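You operate a simulated robot arm through the tools that you are given. There is no shell and no other tool.

The job below is to be done with a simulated robot arm. You get a single attempt, and the scene is never put back.

## Task
Wind the blue ribbon onto the grey spool, then put that spool in the orange tray.
Fine: spool in the yellow dish, small guide lever over to it, brake off to wind all of it, brake back on; the blue spool stays.

It is judged by the outcome, as a careful person would: the job done as asked, and still so three seconds after it is handed in. It fails if anything else is knocked over, pushed out of place, dropped, spilled or broken.

## Robot
A 5-joint arm with a two-finger parallel gripper, fixed in place. Base frame: the origin is at the foot of the arm, x ahead of it, y to its left, z up; the work surface is at about z = 0. Units: cm, rad, N and s.
With the tool pointing down near the work surface it reaches from about 26 to 60 cm from the base axis. Its first joint turns from -1.152 to 1.152 rad. The tool tilts only in the upright plane through the base axis and itself; it spins freely about its own axis. Payload 1.57 kg.
The TCP is the grasp point between the finger pads, 3 cm short of the fingertips. In the tool frame z runs along the fingers and y along their closing line. Largest opening 8 cm; finger width 1.7, thickness 1.2; the body of the gripper, 4 by 8.2 cm, starts 8 cm behind the TCP.
Orientation is that of the tool frame in the base frame, as [roll, pitch, yaw] about the fixed x, y, z axes, in that order (R = Rz(yaw) Ry(pitch) Rx(roll)). With the fingers straight down and closing along the base's y, the tool's x points along the base's -x, its y along +y and its z along -z.

## Interface
- The arm moves only by the tool apply_moves. Its argument "increments" is a list of rows, each an object of numbers (a shift or turn left out is 0, a gripper value left out holds the last): "dx", "dy", "dz": the shift along the tool's x, y, z in cm; "rx", "ry", "rz": the turn, a rotation vector about the tool's x, y, z in rad; "grip": the opening, from 0 (shut) to 1 (fully open). In form: [{"dx": .., "dy": .., "dz": .., "rx": .., "ry": .., "rz": .., "grip": ..}, ...]. A call has 1 to 20 rows; each row shifts and turns the commanded pose from where the row before left it, along the tool's axes as they then stand. A row lasts 0.2 s, in which the tool goes at most 5 cm and 0.15 rad; a call with a longer step from one row to the next is refused whole, and so is a gripper value outside its range. A pose out of reach is approached as far as the arm can. The call stops where the force on the tool passes 40 N (or 10 N more than at its start, if that is more) or the arm is blocked; 0.2 s more then pass. Each finger travels about 15.3 cm/s and halts on what it meets, pressing with about 24 N; the grip force reading is that of the motor and also rises with nothing between the fingers. The clock runs only during rows and for 0.2 s after the last one: add rows that do not move to give the fingers time. The reply holds the time, the measured pose of the TCP, the force on the tool along the base axes, the opening and the grip force, in the units named above and with some noise, with the torque about the TCP (base axes, N m) and any sound that the robot's microphone picked up.
- Cameras (640 x 400 px; columns grow to the right, rows downward): "scene" is fixed at [3, 39.03, 51.96]; the picture's right is [-0.82, -0.57, 0.00], its down [-0.34, 0.49, -0.80] and it looks along [0.46, -0.66, -0.60] (base axes); focal length 268 px, centre (320, 200). "wrist" rides on the gripper at [7.2, -0.7, -12.2] in the tool frame; the picture's right is [0.09, 1.00, 0.00], its down [-0.84, 0.08, -0.54] and it looks along [-0.54, 0.05, 0.84] (tool axes); focal length 238 px, centre (320, 200).
- capture(camera): a new picture of that camera. No time passes.
- point_at(camera, pixels): for up to 12 pixels [column, row] of the newest picture of that camera ("zoom" is the newest enlarged one), the place [x, y, z] in the base frame of the surface seen there, good to about 0.2 cm. No time passes.
- zoom(camera, box): a new picture of the part [left, top, right, bottom] of that camera's present view, enlarged. No time passes.
- sign_off(): hands the job in; it is judged then, once.

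Leave the gripper open and the arm clear of the work at the hand-in unless told otherwise.

The tools are called after "Emit:" by a JSON object that holds its "api" and its "payload". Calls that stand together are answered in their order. apply_moves: Moves the arm, as the interface text tells. Its arguments: {"type":"object","properties":{"increments":{"type":"array","items":{"type":"object","properties":{"dx":{"type":"number"},"dy":{"type":"number"},"dz":{"type":"number"},"rx":{"type":"number"},"ry":{"type":"number"},"rz":{"type":"number"},"grip":{"type":"number"}}}}},"required":["increments"]} The other tools are called the same way: capture (camera) takes a picture; point_at (camera, pixels) gives the place of the surface under pixels of a picture; zoom (camera, box) takes an enlarged picture of a part of a camera's view; sign_off () hands the job in.

At the start:

```text
time_s: 0.0
tool_pos: [38.96, 7.26, 35.27]
tcp_rot: [3.141, 0.0, 3.141]
ft_force: [-0.3, 0.0, -0.2]
torque: [0.02, 0.02, -0.02]
width: 8.0
gripper_force: 0.1
```

scene: 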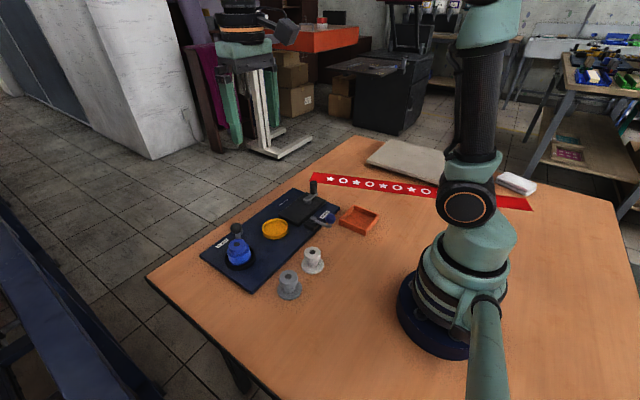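
wrist: 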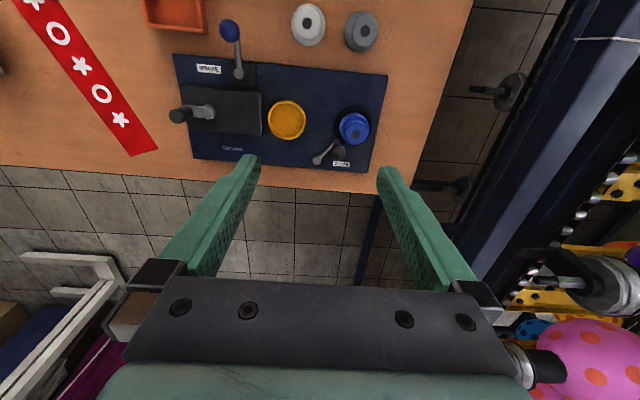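

I see a dark blue board with a yellow dish, a blue spool, levers and a crank, plus two loose spools (white and grey) and an orange tray. I'll zoom in on the board from both cameras.

Emit:
{"api": "zoom", "payload": {"camera": "scene", "box": [190, 160, 390, 310]}}

Emit:
{"api": "zoom", "payload": {"camera": "wrist", "box": [140, 0, 420, 180]}}

```text
2.67 times, centred on (290, 235) of scene
```

zoom: 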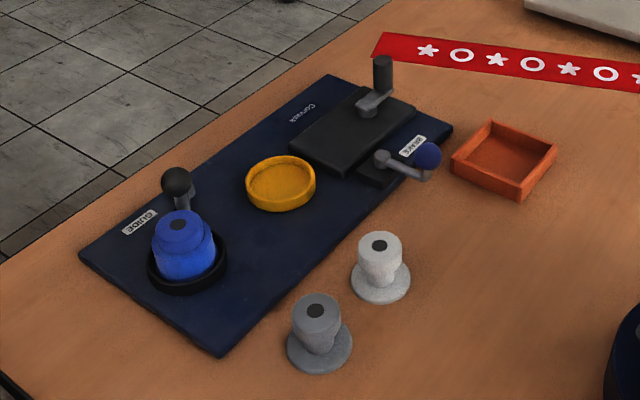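

```text
2.22 times, centred on (280, 90) of wrist
```

zoom: 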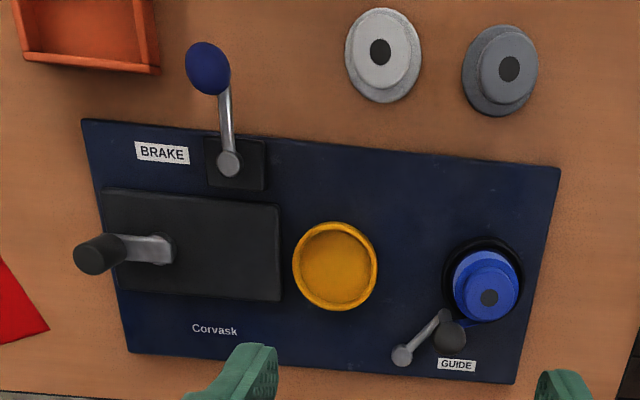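

The blue spool sits in a black dish with the guide lever next to it, the crank is on the black box, and the brake has the blue knob. I'll get the places of the parts from the wrist zoom.

Emit:
{"api": "point_at", "payload": {"camera": "zoom", "pixels": [[509, 68], [500, 100], [379, 52], [335, 265], [335, 228], [489, 297], [451, 335], [402, 355], [207, 68], [229, 163], [98, 255], [160, 250]]}}

Emit:
{"api": "zoom", "payload": {"camera": "wrist", "box": [270, 80, 400, 180]}}

```text
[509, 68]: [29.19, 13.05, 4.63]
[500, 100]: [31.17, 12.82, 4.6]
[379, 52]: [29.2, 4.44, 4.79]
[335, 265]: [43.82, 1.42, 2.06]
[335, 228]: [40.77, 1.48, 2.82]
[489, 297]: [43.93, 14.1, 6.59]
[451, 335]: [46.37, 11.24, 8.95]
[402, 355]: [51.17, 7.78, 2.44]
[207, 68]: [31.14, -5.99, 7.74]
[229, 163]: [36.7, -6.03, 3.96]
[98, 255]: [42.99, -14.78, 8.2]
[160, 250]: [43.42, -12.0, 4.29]
```

```text
4.00 times, centred on (335, 130) of wrist
```

zoom: 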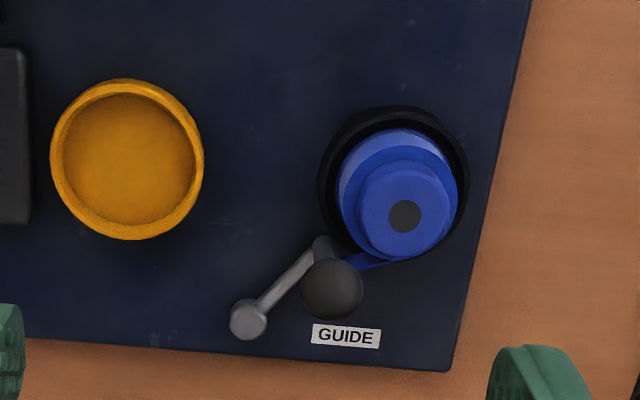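

The guide arm pivots at about (51.2, 7.8) and its knob points at the blue spool. I need to know how the brake and the crank move, so I'll zoom in further from the scene camera and from the wrist camera.

Emit:
{"api": "zoom", "payload": {"camera": "scene", "box": [280, 170, 360, 235]}}

Emit:
{"api": "zoom", "payload": {"camera": "scene", "box": [260, 235, 340, 305]}}

Emit:
{"api": "zoom", "payload": {"camera": "wrist", "box": [150, 0, 290, 150]}}

Emit:
{"api": "zoom", "payload": {"camera": "scene", "box": [200, 210, 300, 280]}}

```text
6.15 times, centred on (320, 202) of scene
```

zoom: 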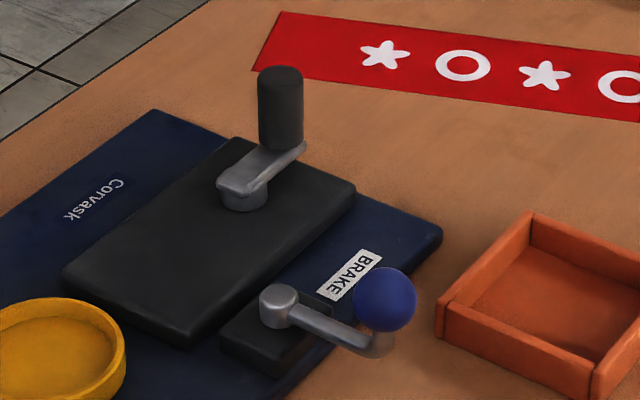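

```text
5.71 times, centred on (300, 270) of scene
```

zoom: 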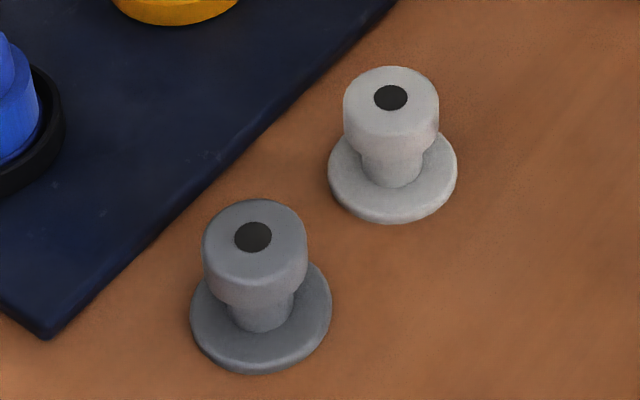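

```text
2.67 times, centred on (220, 75) of wrist
```

zoom: 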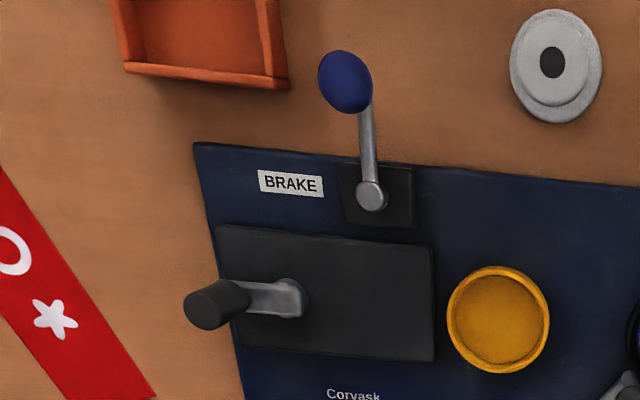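

```text
5.71 times, centred on (250, 245) of scene
```

zoom: 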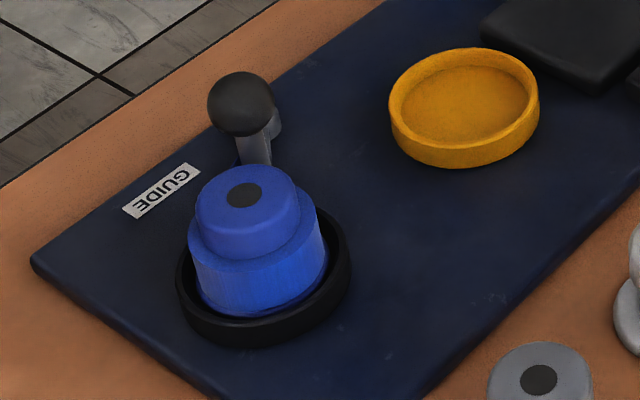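

The brake and the crank both look like arms turning flat about upright pins. I'll bring the wrist camera over the grey (darker) spool, with the TCP near (29.2, 13.0, 16), to measure it closely.

Emit:
{"api": "apply_moves", "payload": {"increments": [{"dx": 1.22, "dy": 0.72, "dz": 2.4, "grip": 1}, {"dx": 1.22, "dy": 0.72, "dz": 2.4}, {"dx": 1.22, "dy": 0.72, "dz": 2.4}, {"dx": 1.22, "dy": 0.72, "dz": 2.4}, {"dx": 1.22, "dy": 0.72, "dz": 2.4}, {"dx": 1.22, "dy": 0.72, "dz": 2.4}, {"dx": 1.22, "dy": 0.72, "dz": 2.4}, {"dx": 1.22, "dy": 0.75, "dz": 2.4}, {}, {}]}}

```text
time_s: 2.2
tool_pos: [29.34, 13.03, 16.1]
tcp_rot: [3.141, 0.0, -3.141]
ft_force: [-0.6, -0.1, -0.2]
torque: [0.01, 0.01, -0.01]
width: 8.03
gripper_force: 0.2
```

The arm is over the grey spool. I'll take a wrist picture to measure it.

Emit:
{"api": "capture", "payload": {"camera": "wrist"}}

Emit:
{"api": "capture", "payload": {"camera": "scene"}}

```text
taken
```

wrist: 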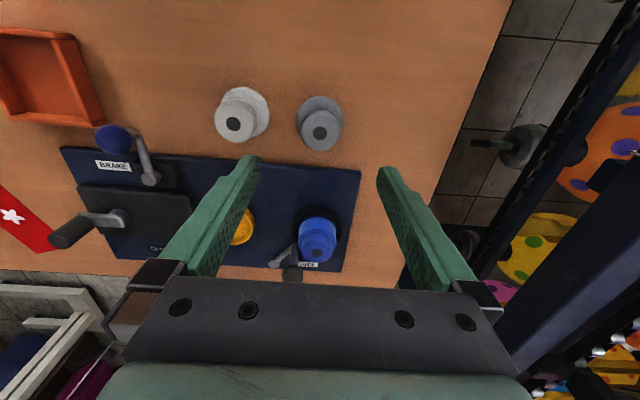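

```text
taken
```

scene: 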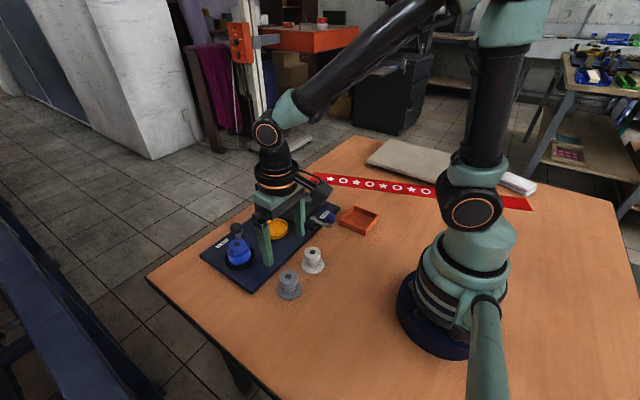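

The grey spool is at (320, 125) in the wrist picture. I'll measure its top, base edges, tray, and other parts.

Emit:
{"api": "point_at", "payload": {"camera": "wrist", "pixels": [[320, 131], [303, 131], [338, 131], [320, 147], [320, 113], [320, 98], [300, 105], [342, 110], [234, 123], [40, 80], [5, 95], [75, 40]]}}

Emit:
{"api": "zoom", "payload": {"camera": "wrist", "box": [200, 70, 360, 170]}}

Emit:
{"api": "zoom", "payload": {"camera": "wrist", "box": [0, 20, 200, 145]}}

```text
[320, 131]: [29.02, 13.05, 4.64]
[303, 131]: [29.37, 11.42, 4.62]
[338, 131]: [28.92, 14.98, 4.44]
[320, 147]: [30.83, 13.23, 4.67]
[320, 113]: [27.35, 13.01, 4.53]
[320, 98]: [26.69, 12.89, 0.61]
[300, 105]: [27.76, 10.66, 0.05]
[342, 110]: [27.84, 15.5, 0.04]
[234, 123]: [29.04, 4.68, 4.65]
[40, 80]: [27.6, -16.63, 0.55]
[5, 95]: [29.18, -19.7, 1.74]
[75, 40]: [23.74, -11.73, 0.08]
```

```text
4.00 times, centred on (280, 120) of wrist
```

zoom: 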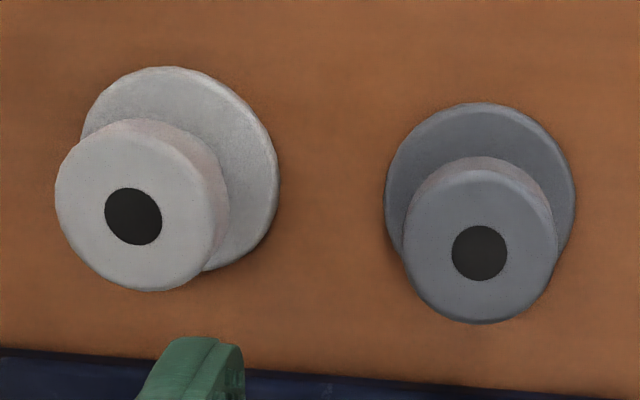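

```text
3.20 times, centred on (100, 82) of wrist
```

zoom: 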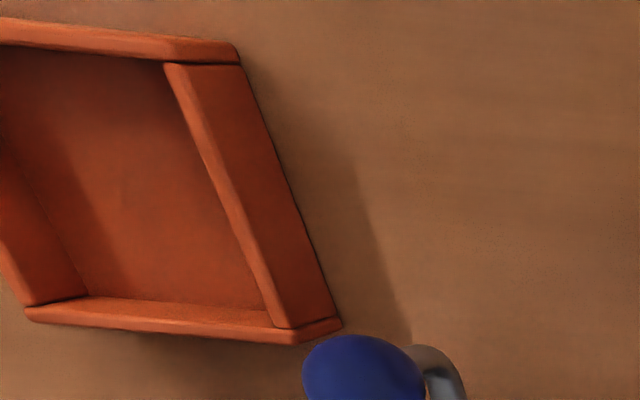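

The grey spool's axis is near (29.1, 13.1), its top is at z 4.6 with radius about 1.8, and the base flange is about 2.4 in radius. I'll narrow the gripper to 6 cm and go down to z = 4.2, which keeps the fingertips above the base flange, then close.

Emit:
{"api": "apply_moves", "payload": {"increments": [{"dx": 0.22, "dy": 0.07, "dz": 0, "grip": 0.75}, {"dz": 2.5}, {"dz": 2.5}, {"dz": 2.5}, {"dz": 2.0}, {"dz": 1.2}, {"dz": 0.8}, {"dz": 0.4}, {}, {}]}}

```text
time_s: 4.4
tool_pos: [29.13, 13.05, 4.35]
tcp_rot: [-3.141, 0.0, -3.141]
ft_force: [0.1, -0.3, 0.4]
torque: [-0.01, 0.03, 0.0]
width: 6.0
gripper_force: 0.0
```

No contact so far, with the TCP at z 4.35. I'll check with pictures before closing.

Emit:
{"api": "capture", "payload": {"camera": "wrist"}}

Emit:
{"api": "zoom", "payload": {"camera": "scene", "box": [240, 220, 340, 310]}}

```text
taken
```

wrist: 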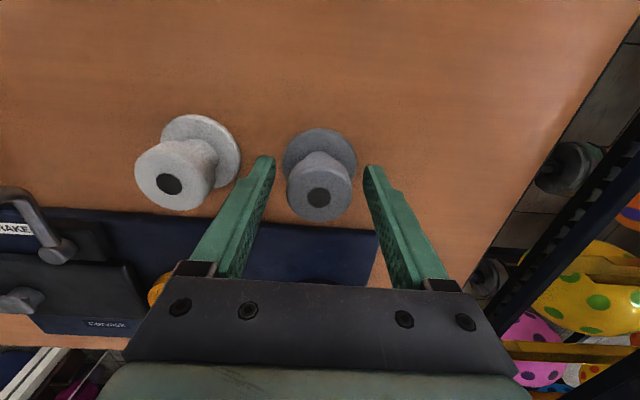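

```text
4.44 times, centred on (290, 265) of scene
```

zoom: 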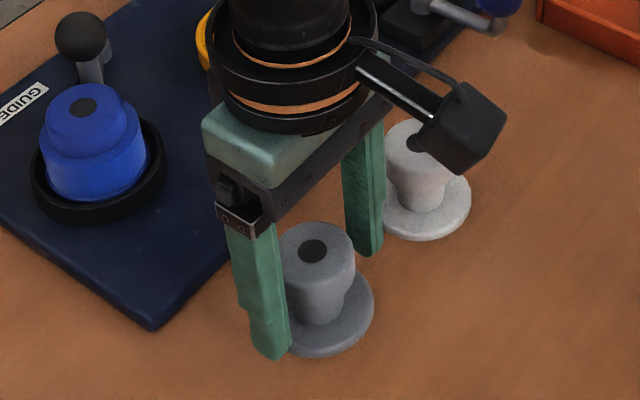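

The spool is centred between the fingers (fingertips at (262, 165) and (372, 172), spool top at (318, 197)). I'll close now.

Emit:
{"api": "apply_moves", "payload": {"increments": [{"grip": 0.5}, {"grip": 0.4}, {"grip": 0.2}, {"grip": 0.2}, {"grip": 0.2}]}}

```text
time_s: 5.6
tool_pos: [29.07, 13.09, 4.27]
tcp_rot: [-3.14, 0.0, -3.14]
ft_force: [-0.3, 0.8, 1.5]
torque: [-0.02, -0.01, 0.02]
width: 3.89
gripper_force: 24.3
```

The fingers are holding the spool at 3.89 cm. I'll lift it straight up to z about 16.

Emit:
{"api": "apply_moves", "payload": {"increments": [{"dz": -0.5}, {"dz": -1.5}, {"dz": -2.5}, {"dz": -2.5}, {"dz": -2.5}, {"dz": -2.5}, {}, {}]}}

Emit:
{"api": "capture", "payload": {"camera": "wrist"}}

Emit:
{"api": "capture", "payload": {"camera": "scene"}}

```text
time_s: 7.4
tool_pos: [29.07, 13.08, 16.36]
tcp_rot: [3.142, 0.001, -3.141]
ft_force: [0.5, 0.8, -0.9]
torque: [-0.02, -0.04, -0.01]
width: 3.86
gripper_force: 23.9
```

```text
taken
```

wrist: 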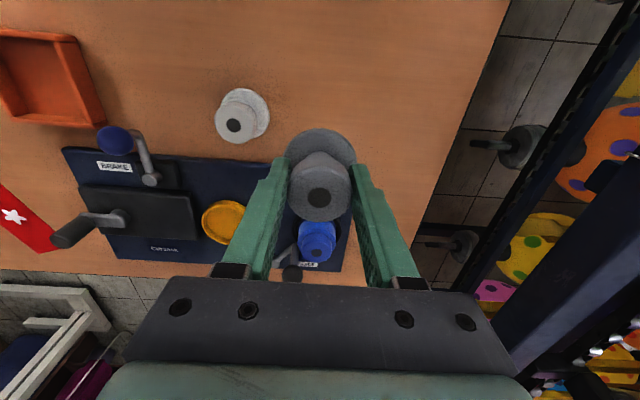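

```text
taken
```

scene: 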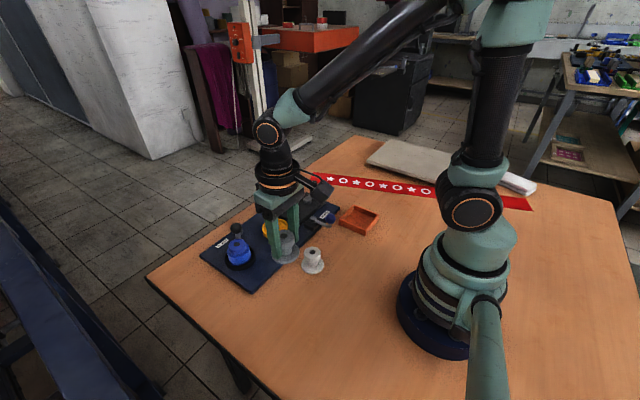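

The spool is held. The yellow dish is at (223, 221) in this picture; I'll zoom in to find its centre and rim.

Emit:
{"api": "zoom", "payload": {"camera": "wrist", "box": [180, 190, 270, 250]}}

Emit:
{"api": "zoom", "payload": {"camera": "scene", "box": [240, 200, 310, 250]}}

```text
6.67 times, centred on (225, 220) of wrist
```

zoom: 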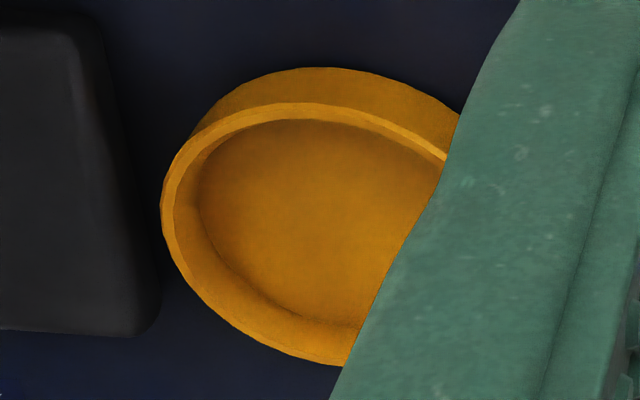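

```text
8.00 times, centred on (275, 225) of scene
```

zoom: 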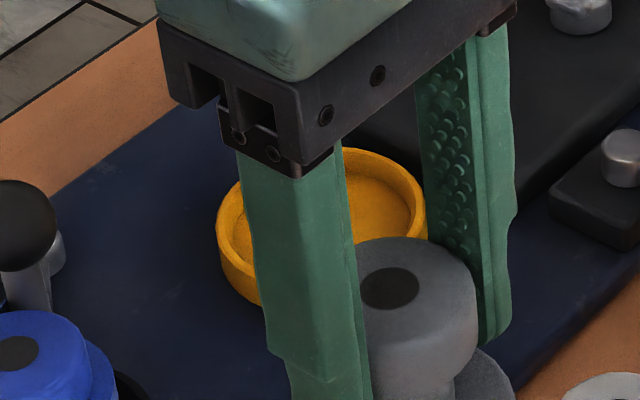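

I'll move a little to (36, 11, 16) so the dish shows clear of the finger.

Emit:
{"api": "apply_moves", "payload": {"increments": [{"dx": -2.3, "dy": -0.7}, {"dx": -2.3, "dy": -0.7}, {"dx": -2.3, "dy": -0.7}, {}, {}]}}

Emit:
{"api": "capture", "payload": {"camera": "wrist"}}

Emit:
{"api": "zoom", "payload": {"camera": "wrist", "box": [180, 130, 300, 210]}}

```text
time_s: 8.6
tool_pos: [36.12, 10.98, 16.19]
tcp_rot: [3.142, 0.0, -3.141]
ft_force: [-0.3, -0.3, 0.1]
torque: [0.01, 0.01, -0.03]
width: 3.86
gripper_force: 23.3
```

```text
taken
```

wrist: 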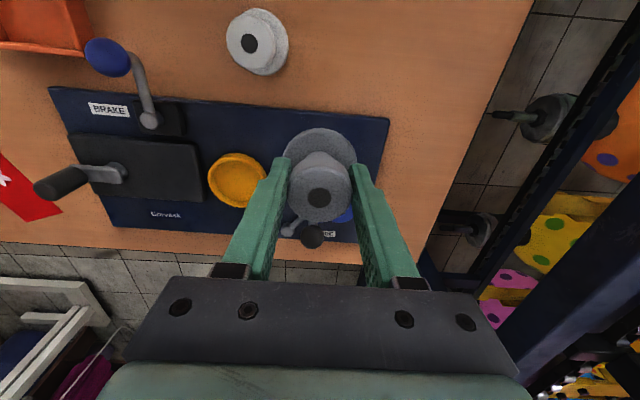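

```text
5.00 times, centred on (240, 170) of wrist
```

zoom: 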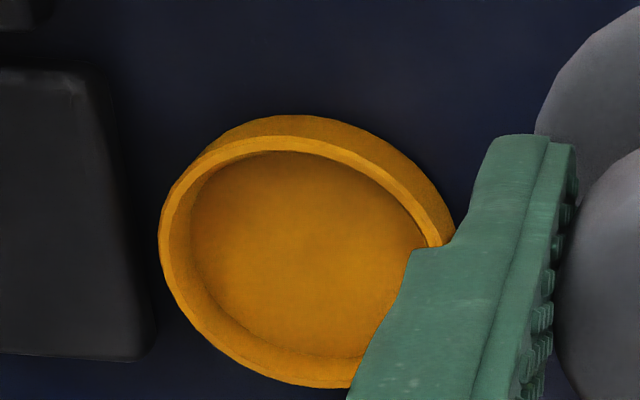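

The dish is clear enough in the zoom. I'll query rim points around it and the floor.

Emit:
{"api": "point_at", "payload": {"camera": "zoom", "pixels": [[166, 245], [290, 144], [430, 232], [335, 378], [200, 170], [400, 190], [185, 310], [240, 360], [300, 250], [250, 220], [340, 300], [420, 100]]}}

Emit:
{"api": "point_at", "payload": {"camera": "wrist", "pixels": [[318, 197], [320, 135], [60, 185], [118, 172], [106, 57], [148, 120], [312, 236], [290, 230], [110, 109], [60, 30], [80, 95], [380, 125]]}}

```text
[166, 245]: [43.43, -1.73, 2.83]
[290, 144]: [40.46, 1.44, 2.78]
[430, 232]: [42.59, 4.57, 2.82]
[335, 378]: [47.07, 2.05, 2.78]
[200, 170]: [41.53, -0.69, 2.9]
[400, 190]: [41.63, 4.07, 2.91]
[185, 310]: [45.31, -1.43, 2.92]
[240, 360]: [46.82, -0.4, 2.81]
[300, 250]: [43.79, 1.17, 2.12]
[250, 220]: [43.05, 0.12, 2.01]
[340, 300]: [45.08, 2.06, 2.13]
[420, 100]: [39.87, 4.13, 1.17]
```

```text
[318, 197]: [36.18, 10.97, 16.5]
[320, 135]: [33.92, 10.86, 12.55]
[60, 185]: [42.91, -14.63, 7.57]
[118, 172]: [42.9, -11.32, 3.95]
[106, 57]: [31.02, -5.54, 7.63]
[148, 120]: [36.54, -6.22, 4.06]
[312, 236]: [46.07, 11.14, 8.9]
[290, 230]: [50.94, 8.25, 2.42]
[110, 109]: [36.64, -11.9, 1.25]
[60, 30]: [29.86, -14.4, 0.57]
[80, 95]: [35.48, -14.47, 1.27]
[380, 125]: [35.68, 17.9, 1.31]
```

Fitting the rim gives a dish centre of about (43.85, 1.45), inner radius about 2.9 and floor at z 2.06. The held spool's bottom is 4.27 below the TCP. I'll move above the dish, then come down to z about 7.

Emit:
{"api": "apply_moves", "payload": {"increments": [{"dx": -1.54, "dy": -1.91}, {"dx": -1.54, "dy": -1.91}, {"dx": -1.54, "dy": -1.91}, {"dx": -1.54, "dy": -1.91}, {"dx": -1.53, "dy": -1.91}, {}, {"dz": 2}, {"dz": 2}, {"dz": 2}, {"dz": 1.2}, {}, {}]}}

Emit:
{"api": "zoom", "payload": {"camera": "scene", "box": [220, 170, 340, 260]}}

Emit:
{"api": "capture", "payload": {"camera": "wrist"}}

```text
time_s: 11.2
tool_pos: [43.66, 1.46, 9.07]
tcp_rot: [3.141, -0.001, 3.14]
ft_force: [-0.1, 0.5, -0.1]
torque: [-0.01, 0.01, 0.02]
width: 3.88
gripper_force: 24.0
```

```text
4.44 times, centred on (280, 215) of scene
```

zoom: 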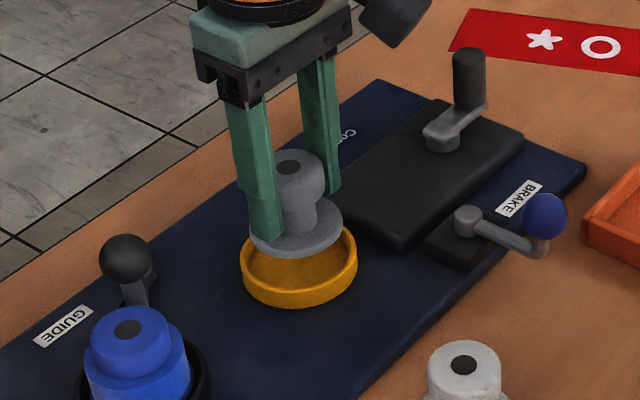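

```text
taken
```

wrist: 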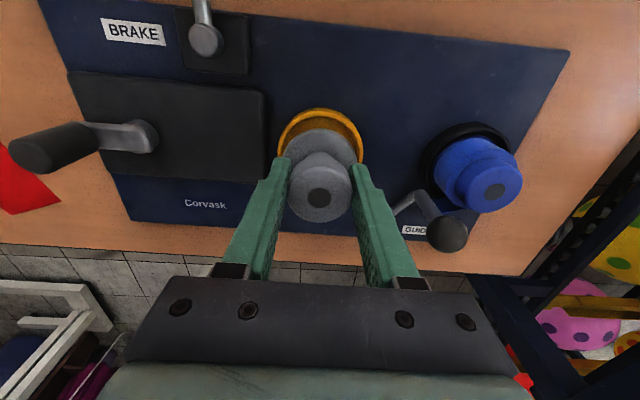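

The spool hangs right over the dish. I'll go down gently, shifting 0.12 cm forward, to TCP z about 6.5.

Emit:
{"api": "apply_moves", "payload": {"increments": [{"dx": -0.12, "dz": 1.0}, {"dz": 0.8}, {"dz": 0.5}, {"dz": 0.25}, {}, {}]}}

Emit:
{"api": "zoom", "payload": {"camera": "scene", "box": [240, 190, 320, 250]}}

Emit:
{"api": "zoom", "payload": {"camera": "wrist", "box": [240, 80, 400, 240]}}

```text
time_s: 12.6
tool_pos: [43.66, 1.42, 6.53]
tcp_rot: [3.141, 0.0, -3.142]
ft_force: [0.9, -0.6, -0.2]
torque: [0.02, 0.0, -0.01]
width: 3.87
gripper_force: 23.8
```

```text
6.67 times, centred on (280, 220) of scene
```

zoom: 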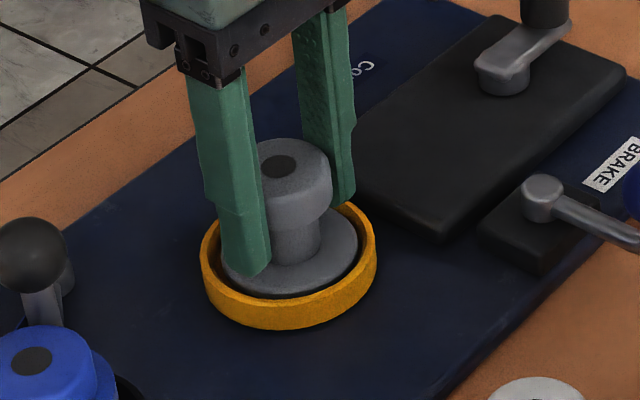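

```text
2.50 times, centred on (320, 160) of wrist
```

zoom: 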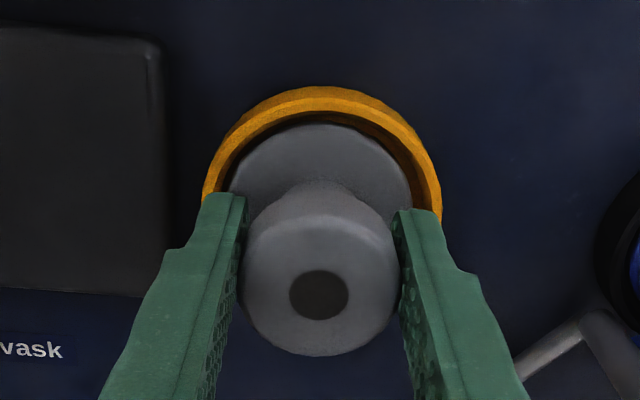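

The flange is inside the dish rim, just above the floor. I'll lower another 0.2 cm and then open slightly.

Emit:
{"api": "apply_moves", "payload": {"increments": [{"dz": 0.12}, {"dz": 0.1}, {}, {}]}}

```text
time_s: 13.6
tool_pos: [43.62, 1.49, 6.32]
tcp_rot: [3.141, -0.001, 3.141]
ft_force: [0.5, -0.2, -0.1]
torque: [0.01, 0.01, -0.03]
width: 3.88
gripper_force: 23.9
```

There's no contact force yet, so I'll lower a little more.

Emit:
{"api": "apply_moves", "payload": {"increments": [{"dz": 0.1}, {}, {}]}}

Emit:
{"api": "apply_moves", "payload": {"increments": [{"dz": 0.08}, {}, {}]}}

```text
time_s: 14.4
tool_pos: [43.7, 1.45, 6.26]
tcp_rot: [-3.142, 0.002, 3.14]
ft_force: [-4.9, 1.0, 19.6]
torque: [0.03, 0.19, 0.02]
width: 3.88
gripper_force: 23.6
```

```text
time_s: 15.2
tool_pos: [43.78, 1.37, 6.21]
tcp_rot: [-3.142, 0.004, 3.141]
ft_force: [-5.6, -4.2, 31.9]
torque: [-0.18, 0.09, -0.01]
width: 3.86
gripper_force: 24.4
```

It has firmly touched the floor. I'll ease up 0.12 cm and open to 5 cm.

Emit:
{"api": "apply_moves", "payload": {"increments": [{"dz": -0.13}, {"grip": 0.52}, {"grip": 0.56}, {"grip": 0.62}, {}]}}

Emit:
{"api": "zoom", "payload": {"camera": "scene", "box": [240, 190, 320, 250]}}

Emit:
{"api": "zoom", "payload": {"camera": "wrist", "box": [240, 80, 400, 240]}}

```text
time_s: 16.4
tool_pos: [43.67, 1.52, 6.24]
tcp_rot: [-3.141, 0.001, -3.141]
ft_force: [0.4, 0.4, 0.2]
torque: [0.01, -0.01, -0.02]
width: 4.95
gripper_force: 0.1
```

```text
6.67 times, centred on (280, 220) of scene
```

zoom: 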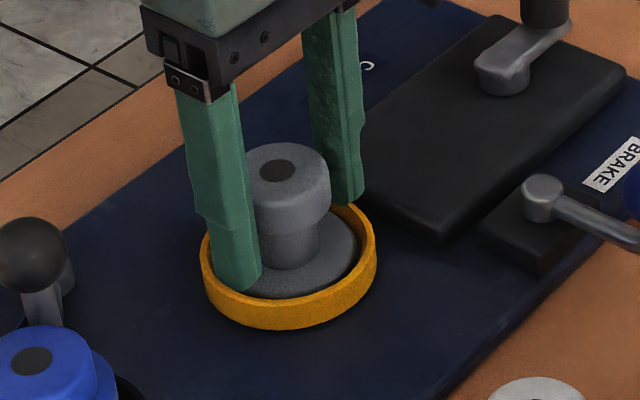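

```text
2.50 times, centred on (320, 160) of wrist
```

zoom: 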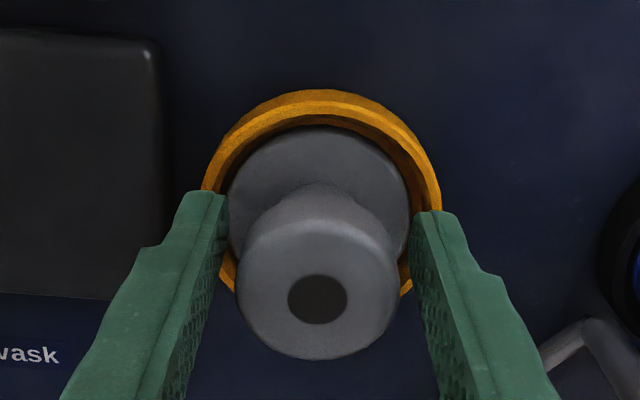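

The grey spool stands in the dish. I'll rise straight up to z about 18.

Emit:
{"api": "apply_moves", "payload": {"increments": [{"dz": -1.0}, {"dz": -2.0}, {"dz": -3}, {"dz": -3}, {"dz": -3}, {}, {}]}}

Emit:
{"api": "capture", "payload": {"camera": "wrist"}}

Emit:
{"api": "capture", "payload": {"camera": "scene"}}

```text
time_s: 18.0
tool_pos: [43.7, 1.47, 18.22]
tcp_rot: [3.14, -0.001, -3.142]
ft_force: [0.9, -0.8, -0.2]
torque: [0.01, -0.02, -0.02]
width: 4.96
gripper_force: 0.0
```

```text
taken
```

wrist: 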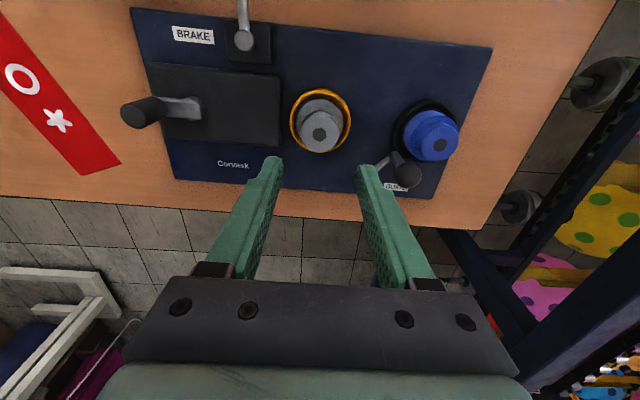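

```text
taken
```

scene: 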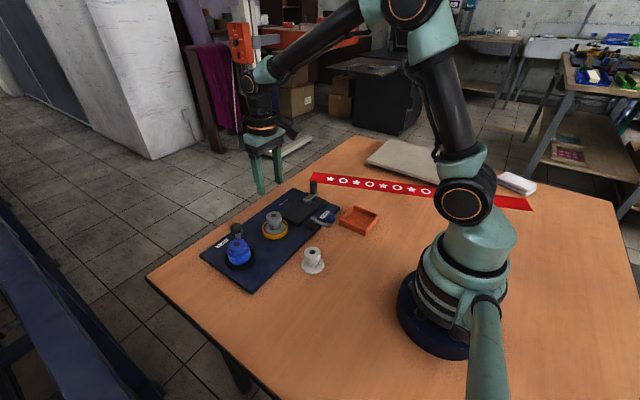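

Now I'll look closely at the guide lever from both cameras, at wrist (402, 172) and scene (237, 230).

Emit:
{"api": "zoom", "payload": {"camera": "wrist", "box": [360, 90, 480, 210]}}

Emit:
{"api": "zoom", "payload": {"camera": "scene", "box": [205, 210, 265, 275]}}

```text
3.33 times, centred on (420, 150) of wrist
```

zoom: 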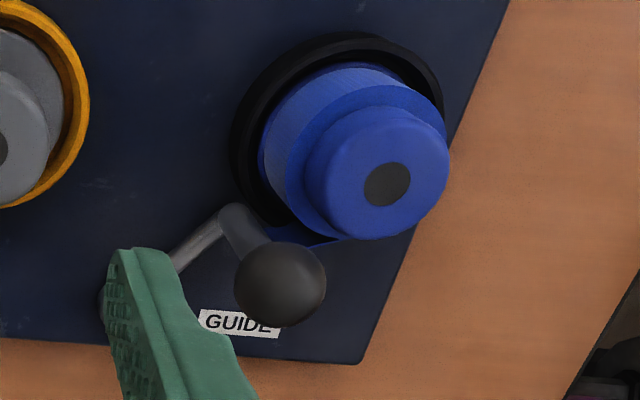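

```text
6.15 times, centred on (235, 242) of scene
```

zoom: 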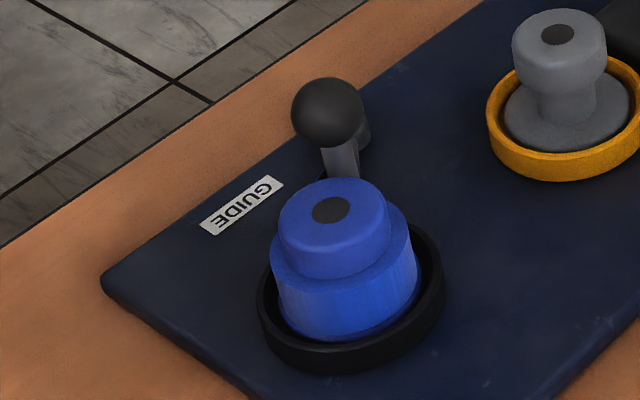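

I'll measure the ball on the guide lever (zoom top surface, edges) and the board's features.

Emit:
{"api": "point_at", "payload": {"camera": "zoom", "pixels": [[328, 90], [300, 112], [356, 112], [328, 112], [328, 140], [345, 165], [367, 135], [330, 208], [395, 230], [290, 270], [310, 140], [345, 88]]}}

Emit:
{"api": "point_at", "payload": {"camera": "wrist", "pixels": [[408, 174], [398, 174], [418, 174], [408, 166], [408, 183], [392, 157], [382, 167], [366, 172], [440, 144], [430, 156], [425, 110], [400, 140]]}}

```text
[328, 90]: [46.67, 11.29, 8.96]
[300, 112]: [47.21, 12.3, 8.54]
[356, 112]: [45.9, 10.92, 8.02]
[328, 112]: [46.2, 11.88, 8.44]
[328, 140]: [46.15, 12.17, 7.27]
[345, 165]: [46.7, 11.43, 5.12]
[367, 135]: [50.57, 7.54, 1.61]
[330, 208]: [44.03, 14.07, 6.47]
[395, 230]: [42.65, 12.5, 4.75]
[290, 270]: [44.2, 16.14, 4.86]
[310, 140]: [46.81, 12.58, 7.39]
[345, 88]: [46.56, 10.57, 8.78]
```

```text
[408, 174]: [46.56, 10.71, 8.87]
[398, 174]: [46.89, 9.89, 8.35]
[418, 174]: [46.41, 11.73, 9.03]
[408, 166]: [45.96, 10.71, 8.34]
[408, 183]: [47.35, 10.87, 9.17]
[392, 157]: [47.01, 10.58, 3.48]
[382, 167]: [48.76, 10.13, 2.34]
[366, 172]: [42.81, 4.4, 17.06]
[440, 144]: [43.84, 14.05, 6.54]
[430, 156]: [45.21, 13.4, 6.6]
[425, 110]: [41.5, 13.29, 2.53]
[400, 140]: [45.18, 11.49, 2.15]
```

The ball fits a centre near (47.0, 11.2, 7.8) with radius about 1.35. The lever's pivot is near (51.1, 7.8), so the swing to the mirror position at about (47.0, 4.4) is roughly 80°. I'll go above the ball and turn the gripper so it closes along the lever's direction of travel.

Emit:
{"api": "apply_moves", "payload": {"increments": [{"dx": -0.83, "dy": 2.43}, {"dx": -0.83, "dy": 2.43}, {"dx": -0.82, "dy": 2.43}, {"dx": -0.82, "dy": 2.43}, {"rz": 0.139, "grip": 0.7}, {"rz": 0.139}, {"rz": 0.139}, {"rz": 0.138}, {"rz": 0.138}, {"dz": 2}, {"dz": 1.5}, {}, {}]}}

Emit:
{"api": "capture", "payload": {"camera": "wrist"}}

Emit:
{"api": "zoom", "payload": {"camera": "scene", "box": [190, 170, 310, 275]}}

```text
time_s: 20.8
tool_pos: [47.02, 11.09, 14.9]
tcp_rot: [-3.141, -0.001, 2.449]
ft_force: [1.1, 0.5, 0.4]
torque: [-0.04, -0.02, -0.01]
width: 5.59
gripper_force: 0.1
```

```text
taken
```

wrist: 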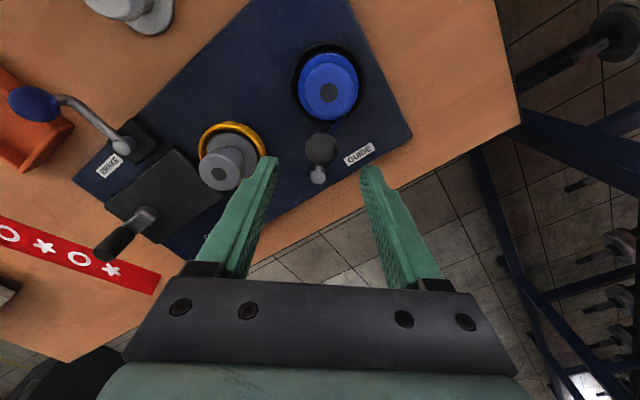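

```text
3.81 times, centred on (250, 222) of scene
```

zoom: 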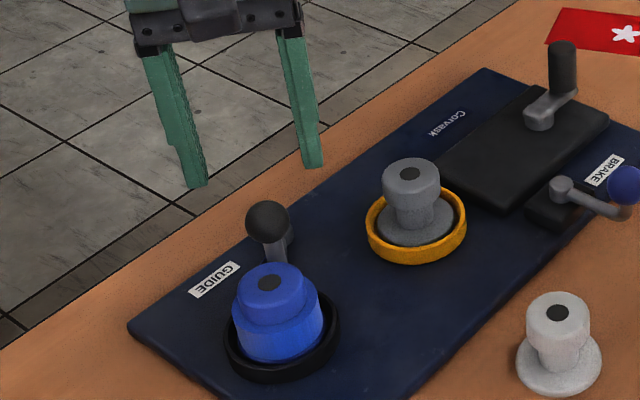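

The ball is at (319, 148) in the wrist view, in line with the pivot at (318, 174) and centred between the fingers. I'll re-measure the ball and pivot from here.

Emit:
{"api": "zoom", "payload": {"camera": "wrist", "box": [280, 110, 360, 190]}}

Emit:
{"api": "point_at", "payload": {"camera": "wrist", "pixels": [[319, 148], [308, 148], [331, 148], [319, 138], [319, 158], [318, 170], [318, 176], [312, 176], [324, 176]]}}

```text
5.00 times, centred on (320, 150) of wrist
```

zoom: 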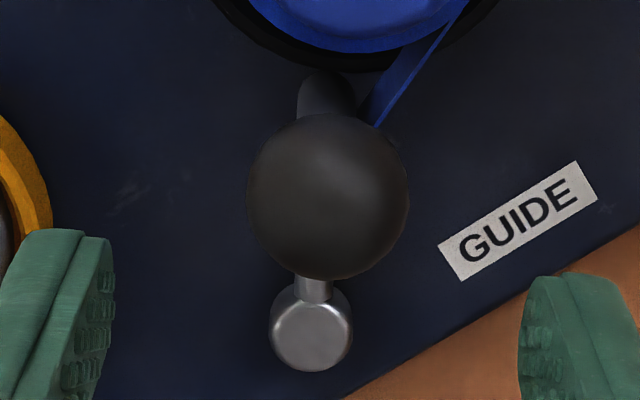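

```text
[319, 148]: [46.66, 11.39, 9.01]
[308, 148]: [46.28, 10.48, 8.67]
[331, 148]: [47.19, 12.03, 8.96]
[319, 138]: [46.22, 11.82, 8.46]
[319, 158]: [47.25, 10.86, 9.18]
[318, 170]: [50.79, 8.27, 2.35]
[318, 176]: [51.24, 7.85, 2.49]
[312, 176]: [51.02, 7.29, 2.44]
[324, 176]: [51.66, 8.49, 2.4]
```

The ball centre is about (47.1, 11.05, 7.8) and the pivot about (51.25, 7.87), giving an arm radius of about 5.24. I'll go down to TCP z = 9.0 around the ball, then narrow to just over its width.

Emit:
{"api": "apply_moves", "payload": {"increments": [{"dz": 2}, {"dz": 1.5}, {"dz": 1.2}, {"dz": 0.8}, {"dz": 0.4}, {"grip": 0.6}, {"grip": 0.5}, {"grip": 0.42}, {"grip": 0.38}, {}]}}

Emit:
{"api": "capture", "payload": {"camera": "wrist"}}

Emit:
{"api": "zoom", "payload": {"camera": "scene", "box": [190, 170, 310, 275]}}

```text
time_s: 23.0
tool_pos: [47.05, 11.11, 8.89]
tcp_rot: [-3.14, 0.0, 2.447]
ft_force: [0.3, 0.4, 0.4]
torque: [-0.04, 0.02, 0.03]
width: 3.03
gripper_force: 0.1
```

```text
taken
```

wrist: 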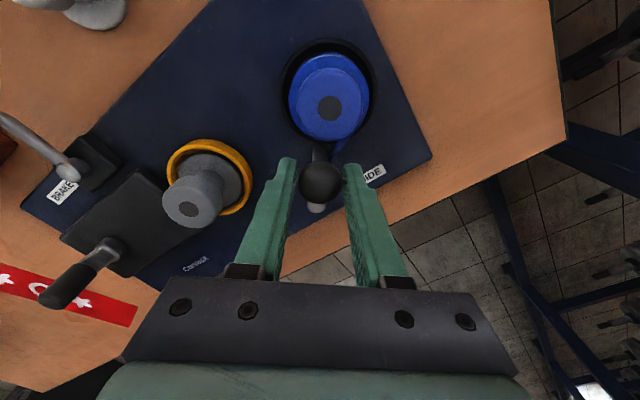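

```text
3.81 times, centred on (250, 222) of scene
```

zoom: 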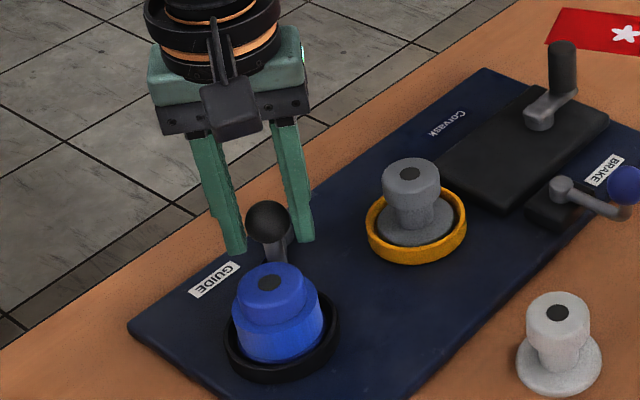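

The ball is caged between the fingers (tips at (288, 165) and (350, 170), ball at (320, 183)). I'll swing the lever in small arc steps towards the yellow dish, turning the gripper with it.

Emit:
{"api": "apply_moves", "payload": {"increments": [{"dx": -0.05, "dy": -0.626, "rz": -0.12}, {"dx": -0.05, "dy": -0.626, "rz": -0.12}, {"dx": -0.05, "dy": -0.626, "rz": -0.12}, {}]}}

Emit:
{"api": "zoom", "payload": {"camera": "scene", "box": [190, 170, 310, 275]}}

Emit:
{"api": "capture", "payload": {"camera": "wrist"}}

```text
time_s: 24.0
tool_pos: [46.17, 9.49, 8.8]
tcp_rot: [3.141, 0.0, 2.81]
ft_force: [0.5, 0.3, -1.0]
torque: [0.0, 0.06, -0.01]
width: 3.05
gripper_force: 0.2
```

```text
3.81 times, centred on (250, 222) of scene
```

zoom: 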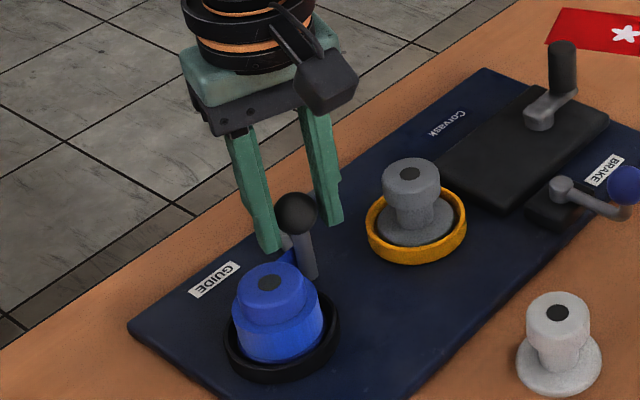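

```text
taken
```

wrist: 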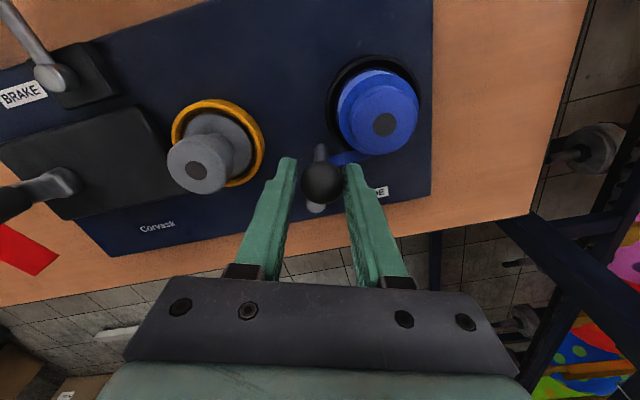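

The lever follows freely and the ribbon comes along. I'll continue.

Emit:
{"api": "apply_moves", "payload": {"increments": [{"dx": -0.05, "dy": -0.626, "rz": -0.12}, {"dx": -0.05, "dy": -0.626, "rz": -0.12}, {"dx": -0.05, "dy": -0.626, "rz": -0.12}, {"dx": -0.05, "dy": -0.626, "rz": -0.12}, {}]}}

Emit:
{"api": "zoom", "payload": {"camera": "scene", "box": [190, 170, 310, 275]}}

Emit:
{"api": "capture", "payload": {"camera": "wrist"}}

```text
time_s: 25.2
tool_pos: [46.02, 6.93, 8.97]
tcp_rot: [-3.141, 0.0, -2.991]
ft_force: [0.1, -0.3, 0.3]
torque: [0.02, 0.02, 0.01]
width: 3.03
gripper_force: 0.0
```

```text
3.81 times, centred on (250, 222) of scene
```

zoom: 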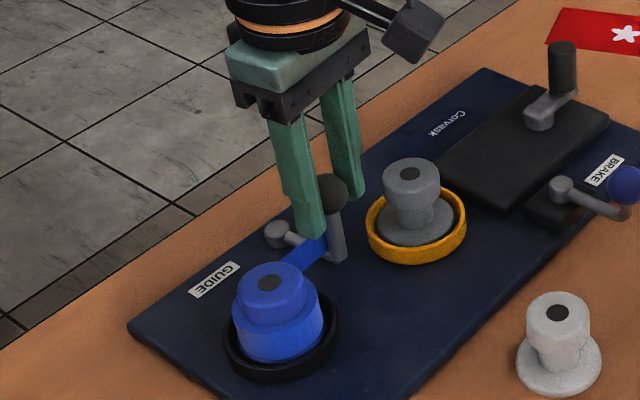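

```text
taken
```

wrist: 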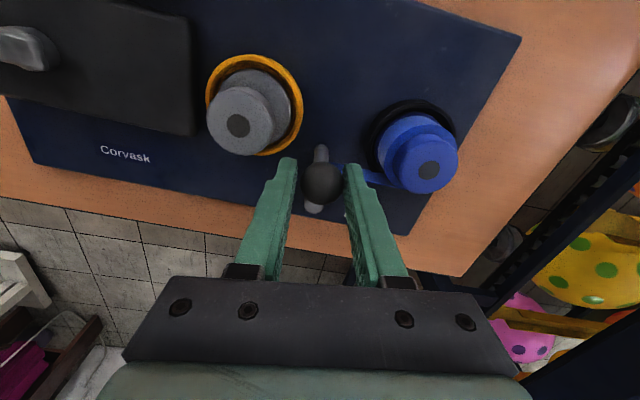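

Still free, with about 0.48 rad left to the mirror position. Continuing in small steps.

Emit:
{"api": "apply_moves", "payload": {"increments": [{"dx": -0.05, "dy": -0.626, "rz": -0.12}, {"dx": -0.05, "dy": -0.626, "rz": -0.12}, {"dx": -0.05, "dy": -0.626, "rz": -0.12}, {}]}}

Emit:
{"api": "zoom", "payload": {"camera": "scene", "box": [190, 170, 310, 275]}}

Emit:
{"api": "capture", "payload": {"camera": "wrist"}}

```text
time_s: 26.2
tool_pos: [46.57, 5.13, 8.79]
tcp_rot: [3.141, 0.0, -2.632]
ft_force: [0.7, -0.3, 0.8]
torque: [-0.01, 0.01, 0.0]
width: 3.06
gripper_force: 0.0
```

```text
3.81 times, centred on (250, 222) of scene
```

zoom: 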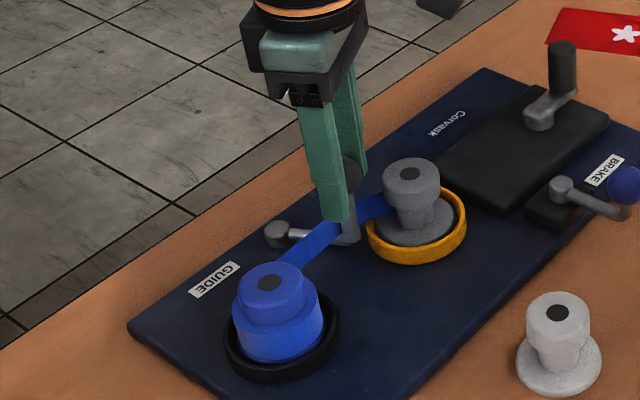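

```text
taken
```

wrist: 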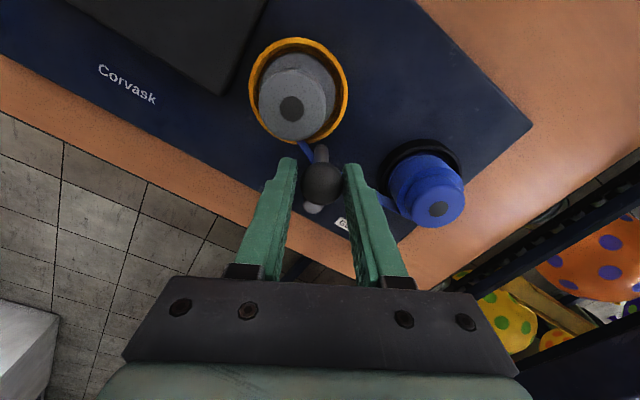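

The ribbon now bridges to the grey spool. I'll keep going a little to reach the lever's end stop, watching the force.

Emit:
{"api": "apply_moves", "payload": {"increments": [{"dx": -0.05, "dy": -0.626, "rz": -0.12}, {}]}}

Emit:
{"api": "capture", "payload": {"camera": "wrist"}}

```text
time_s: 26.8
tool_pos: [46.96, 4.51, 8.94]
tcp_rot: [3.14, 0.001, -2.514]
ft_force: [1.3, -0.9, 0.1]
torque: [0.03, 0.03, -0.04]
width: 3.12
gripper_force: 0.0
```

```text
taken
```

wrist: 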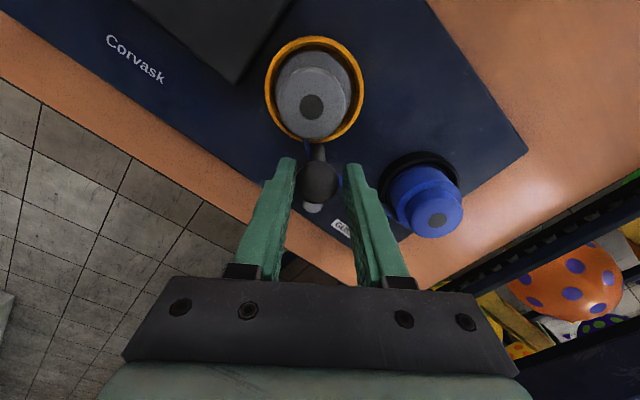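

The ball shifted a little towards the leading finger, as if it snapped over. I'll nudge a bit more to confirm the stop.

Emit:
{"api": "apply_moves", "payload": {"increments": [{"dx": -0.02, "dy": -0.3, "rz": -0.06}, {}]}}

Emit:
{"api": "capture", "payload": {"camera": "wrist"}}

```text
time_s: 27.4
tool_pos: [47.21, 4.45, 8.9]
tcp_rot: [3.141, 0.0, -2.453]
ft_force: [-0.1, 0.7, 0.4]
torque: [-0.01, -0.03, -0.02]
width: 3.04
gripper_force: 0.1
```

```text
taken
```

wrist: 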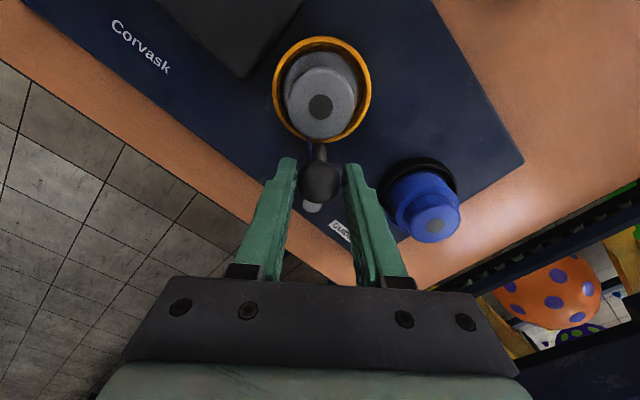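

No resistance yet. I'll push a bit more in small steps.

Emit:
{"api": "apply_moves", "payload": {"increments": [{"dx": -0.02, "dy": -0.3, "rz": -0.06}, {}]}}

Emit:
{"api": "capture", "payload": {"camera": "wrist"}}

Emit:
{"api": "zoom", "payload": {"camera": "scene", "box": [190, 170, 310, 275]}}

```text
time_s: 28.0
tool_pos: [47.3, 4.26, 8.99]
tcp_rot: [3.141, 0.001, -2.394]
ft_force: [-0.9, 1.4, 1.6]
torque: [0.04, 0.02, 0.01]
width: 3.19
gripper_force: 0.6
```

```text
taken
```

wrist: 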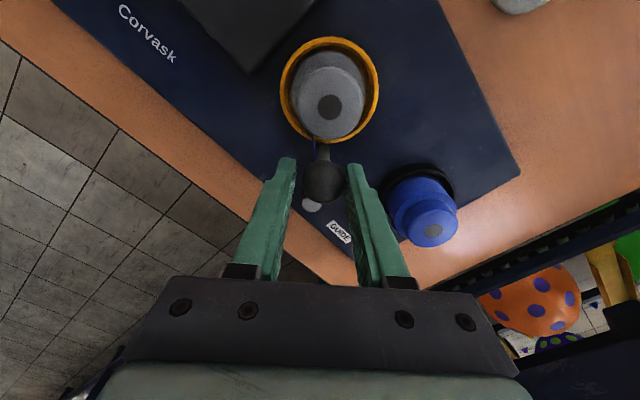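

```text
3.81 times, centred on (250, 222) of scene
```

zoom: 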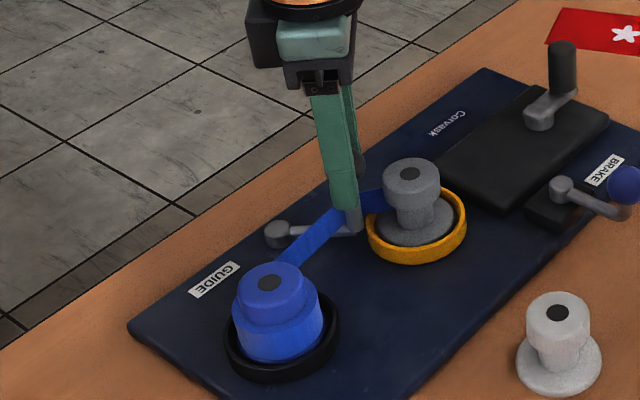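

The fingers are now being pushed apart slightly (3.19 cm, 0.6 N), so the lever is likely at its stop. One more small nudge to confirm.

Emit:
{"api": "apply_moves", "payload": {"increments": [{"dy": -0.25, "rz": 0}, {}]}}

Emit:
{"api": "zoom", "payload": {"camera": "wrist", "box": [270, 120, 370, 220]}}

```text
time_s: 28.6
tool_pos: [47.48, 4.04, 8.92]
tcp_rot: [-3.141, -0.001, -2.393]
ft_force: [-3.3, 4.0, 3.0]
torque: [0.05, 0.16, -0.05]
width: 3.62
gripper_force: 3.4
```

```text
4.00 times, centred on (320, 170) of wrist
```

zoom: 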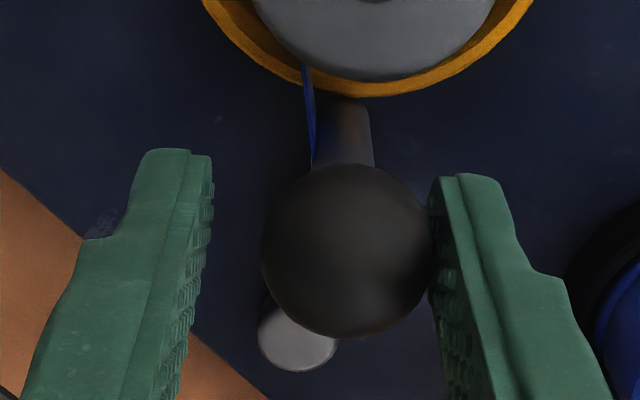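

The force is about 5 N with the trailing finger pressed open, so the lever is on its end stop and the ribbon runs to the grey spool. I'll back off, open, and rise.

Emit:
{"api": "apply_moves", "payload": {"increments": [{"dy": 0.25}, {"grip": 0.5}, {"grip": 0.6}, {"dz": -1.5}, {"dz": -3}, {"dz": -3}, {"dz": -3}, {}]}}

Emit:
{"api": "capture", "payload": {"camera": "wrist"}}

Emit:
{"api": "zoom", "payload": {"camera": "scene", "box": [200, 170, 340, 275]}}

```text
time_s: 30.4
tool_pos: [47.35, 4.07, 19.41]
tcp_rot: [-3.141, -0.001, -2.396]
ft_force: [0.1, 0.7, 1.0]
torque: [0.02, 0.02, 0.0]
width: 4.81
gripper_force: 0.1
```

```text
taken
```

wrist: 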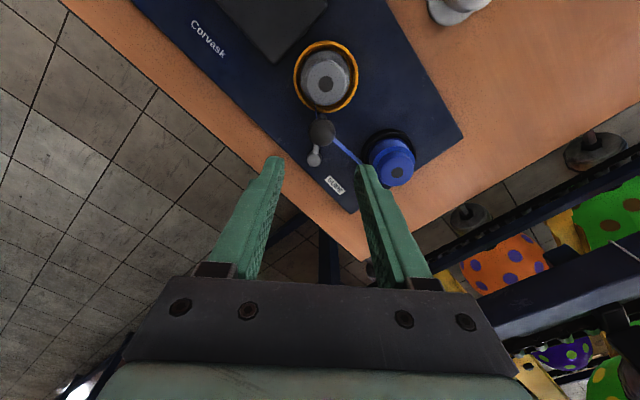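

```text
3.81 times, centred on (270, 222) of scene
```

zoom: 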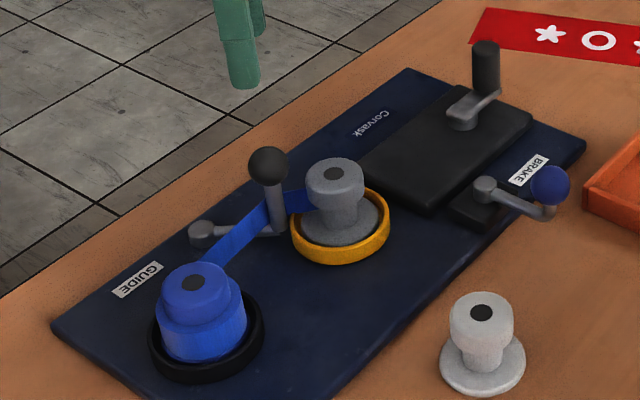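

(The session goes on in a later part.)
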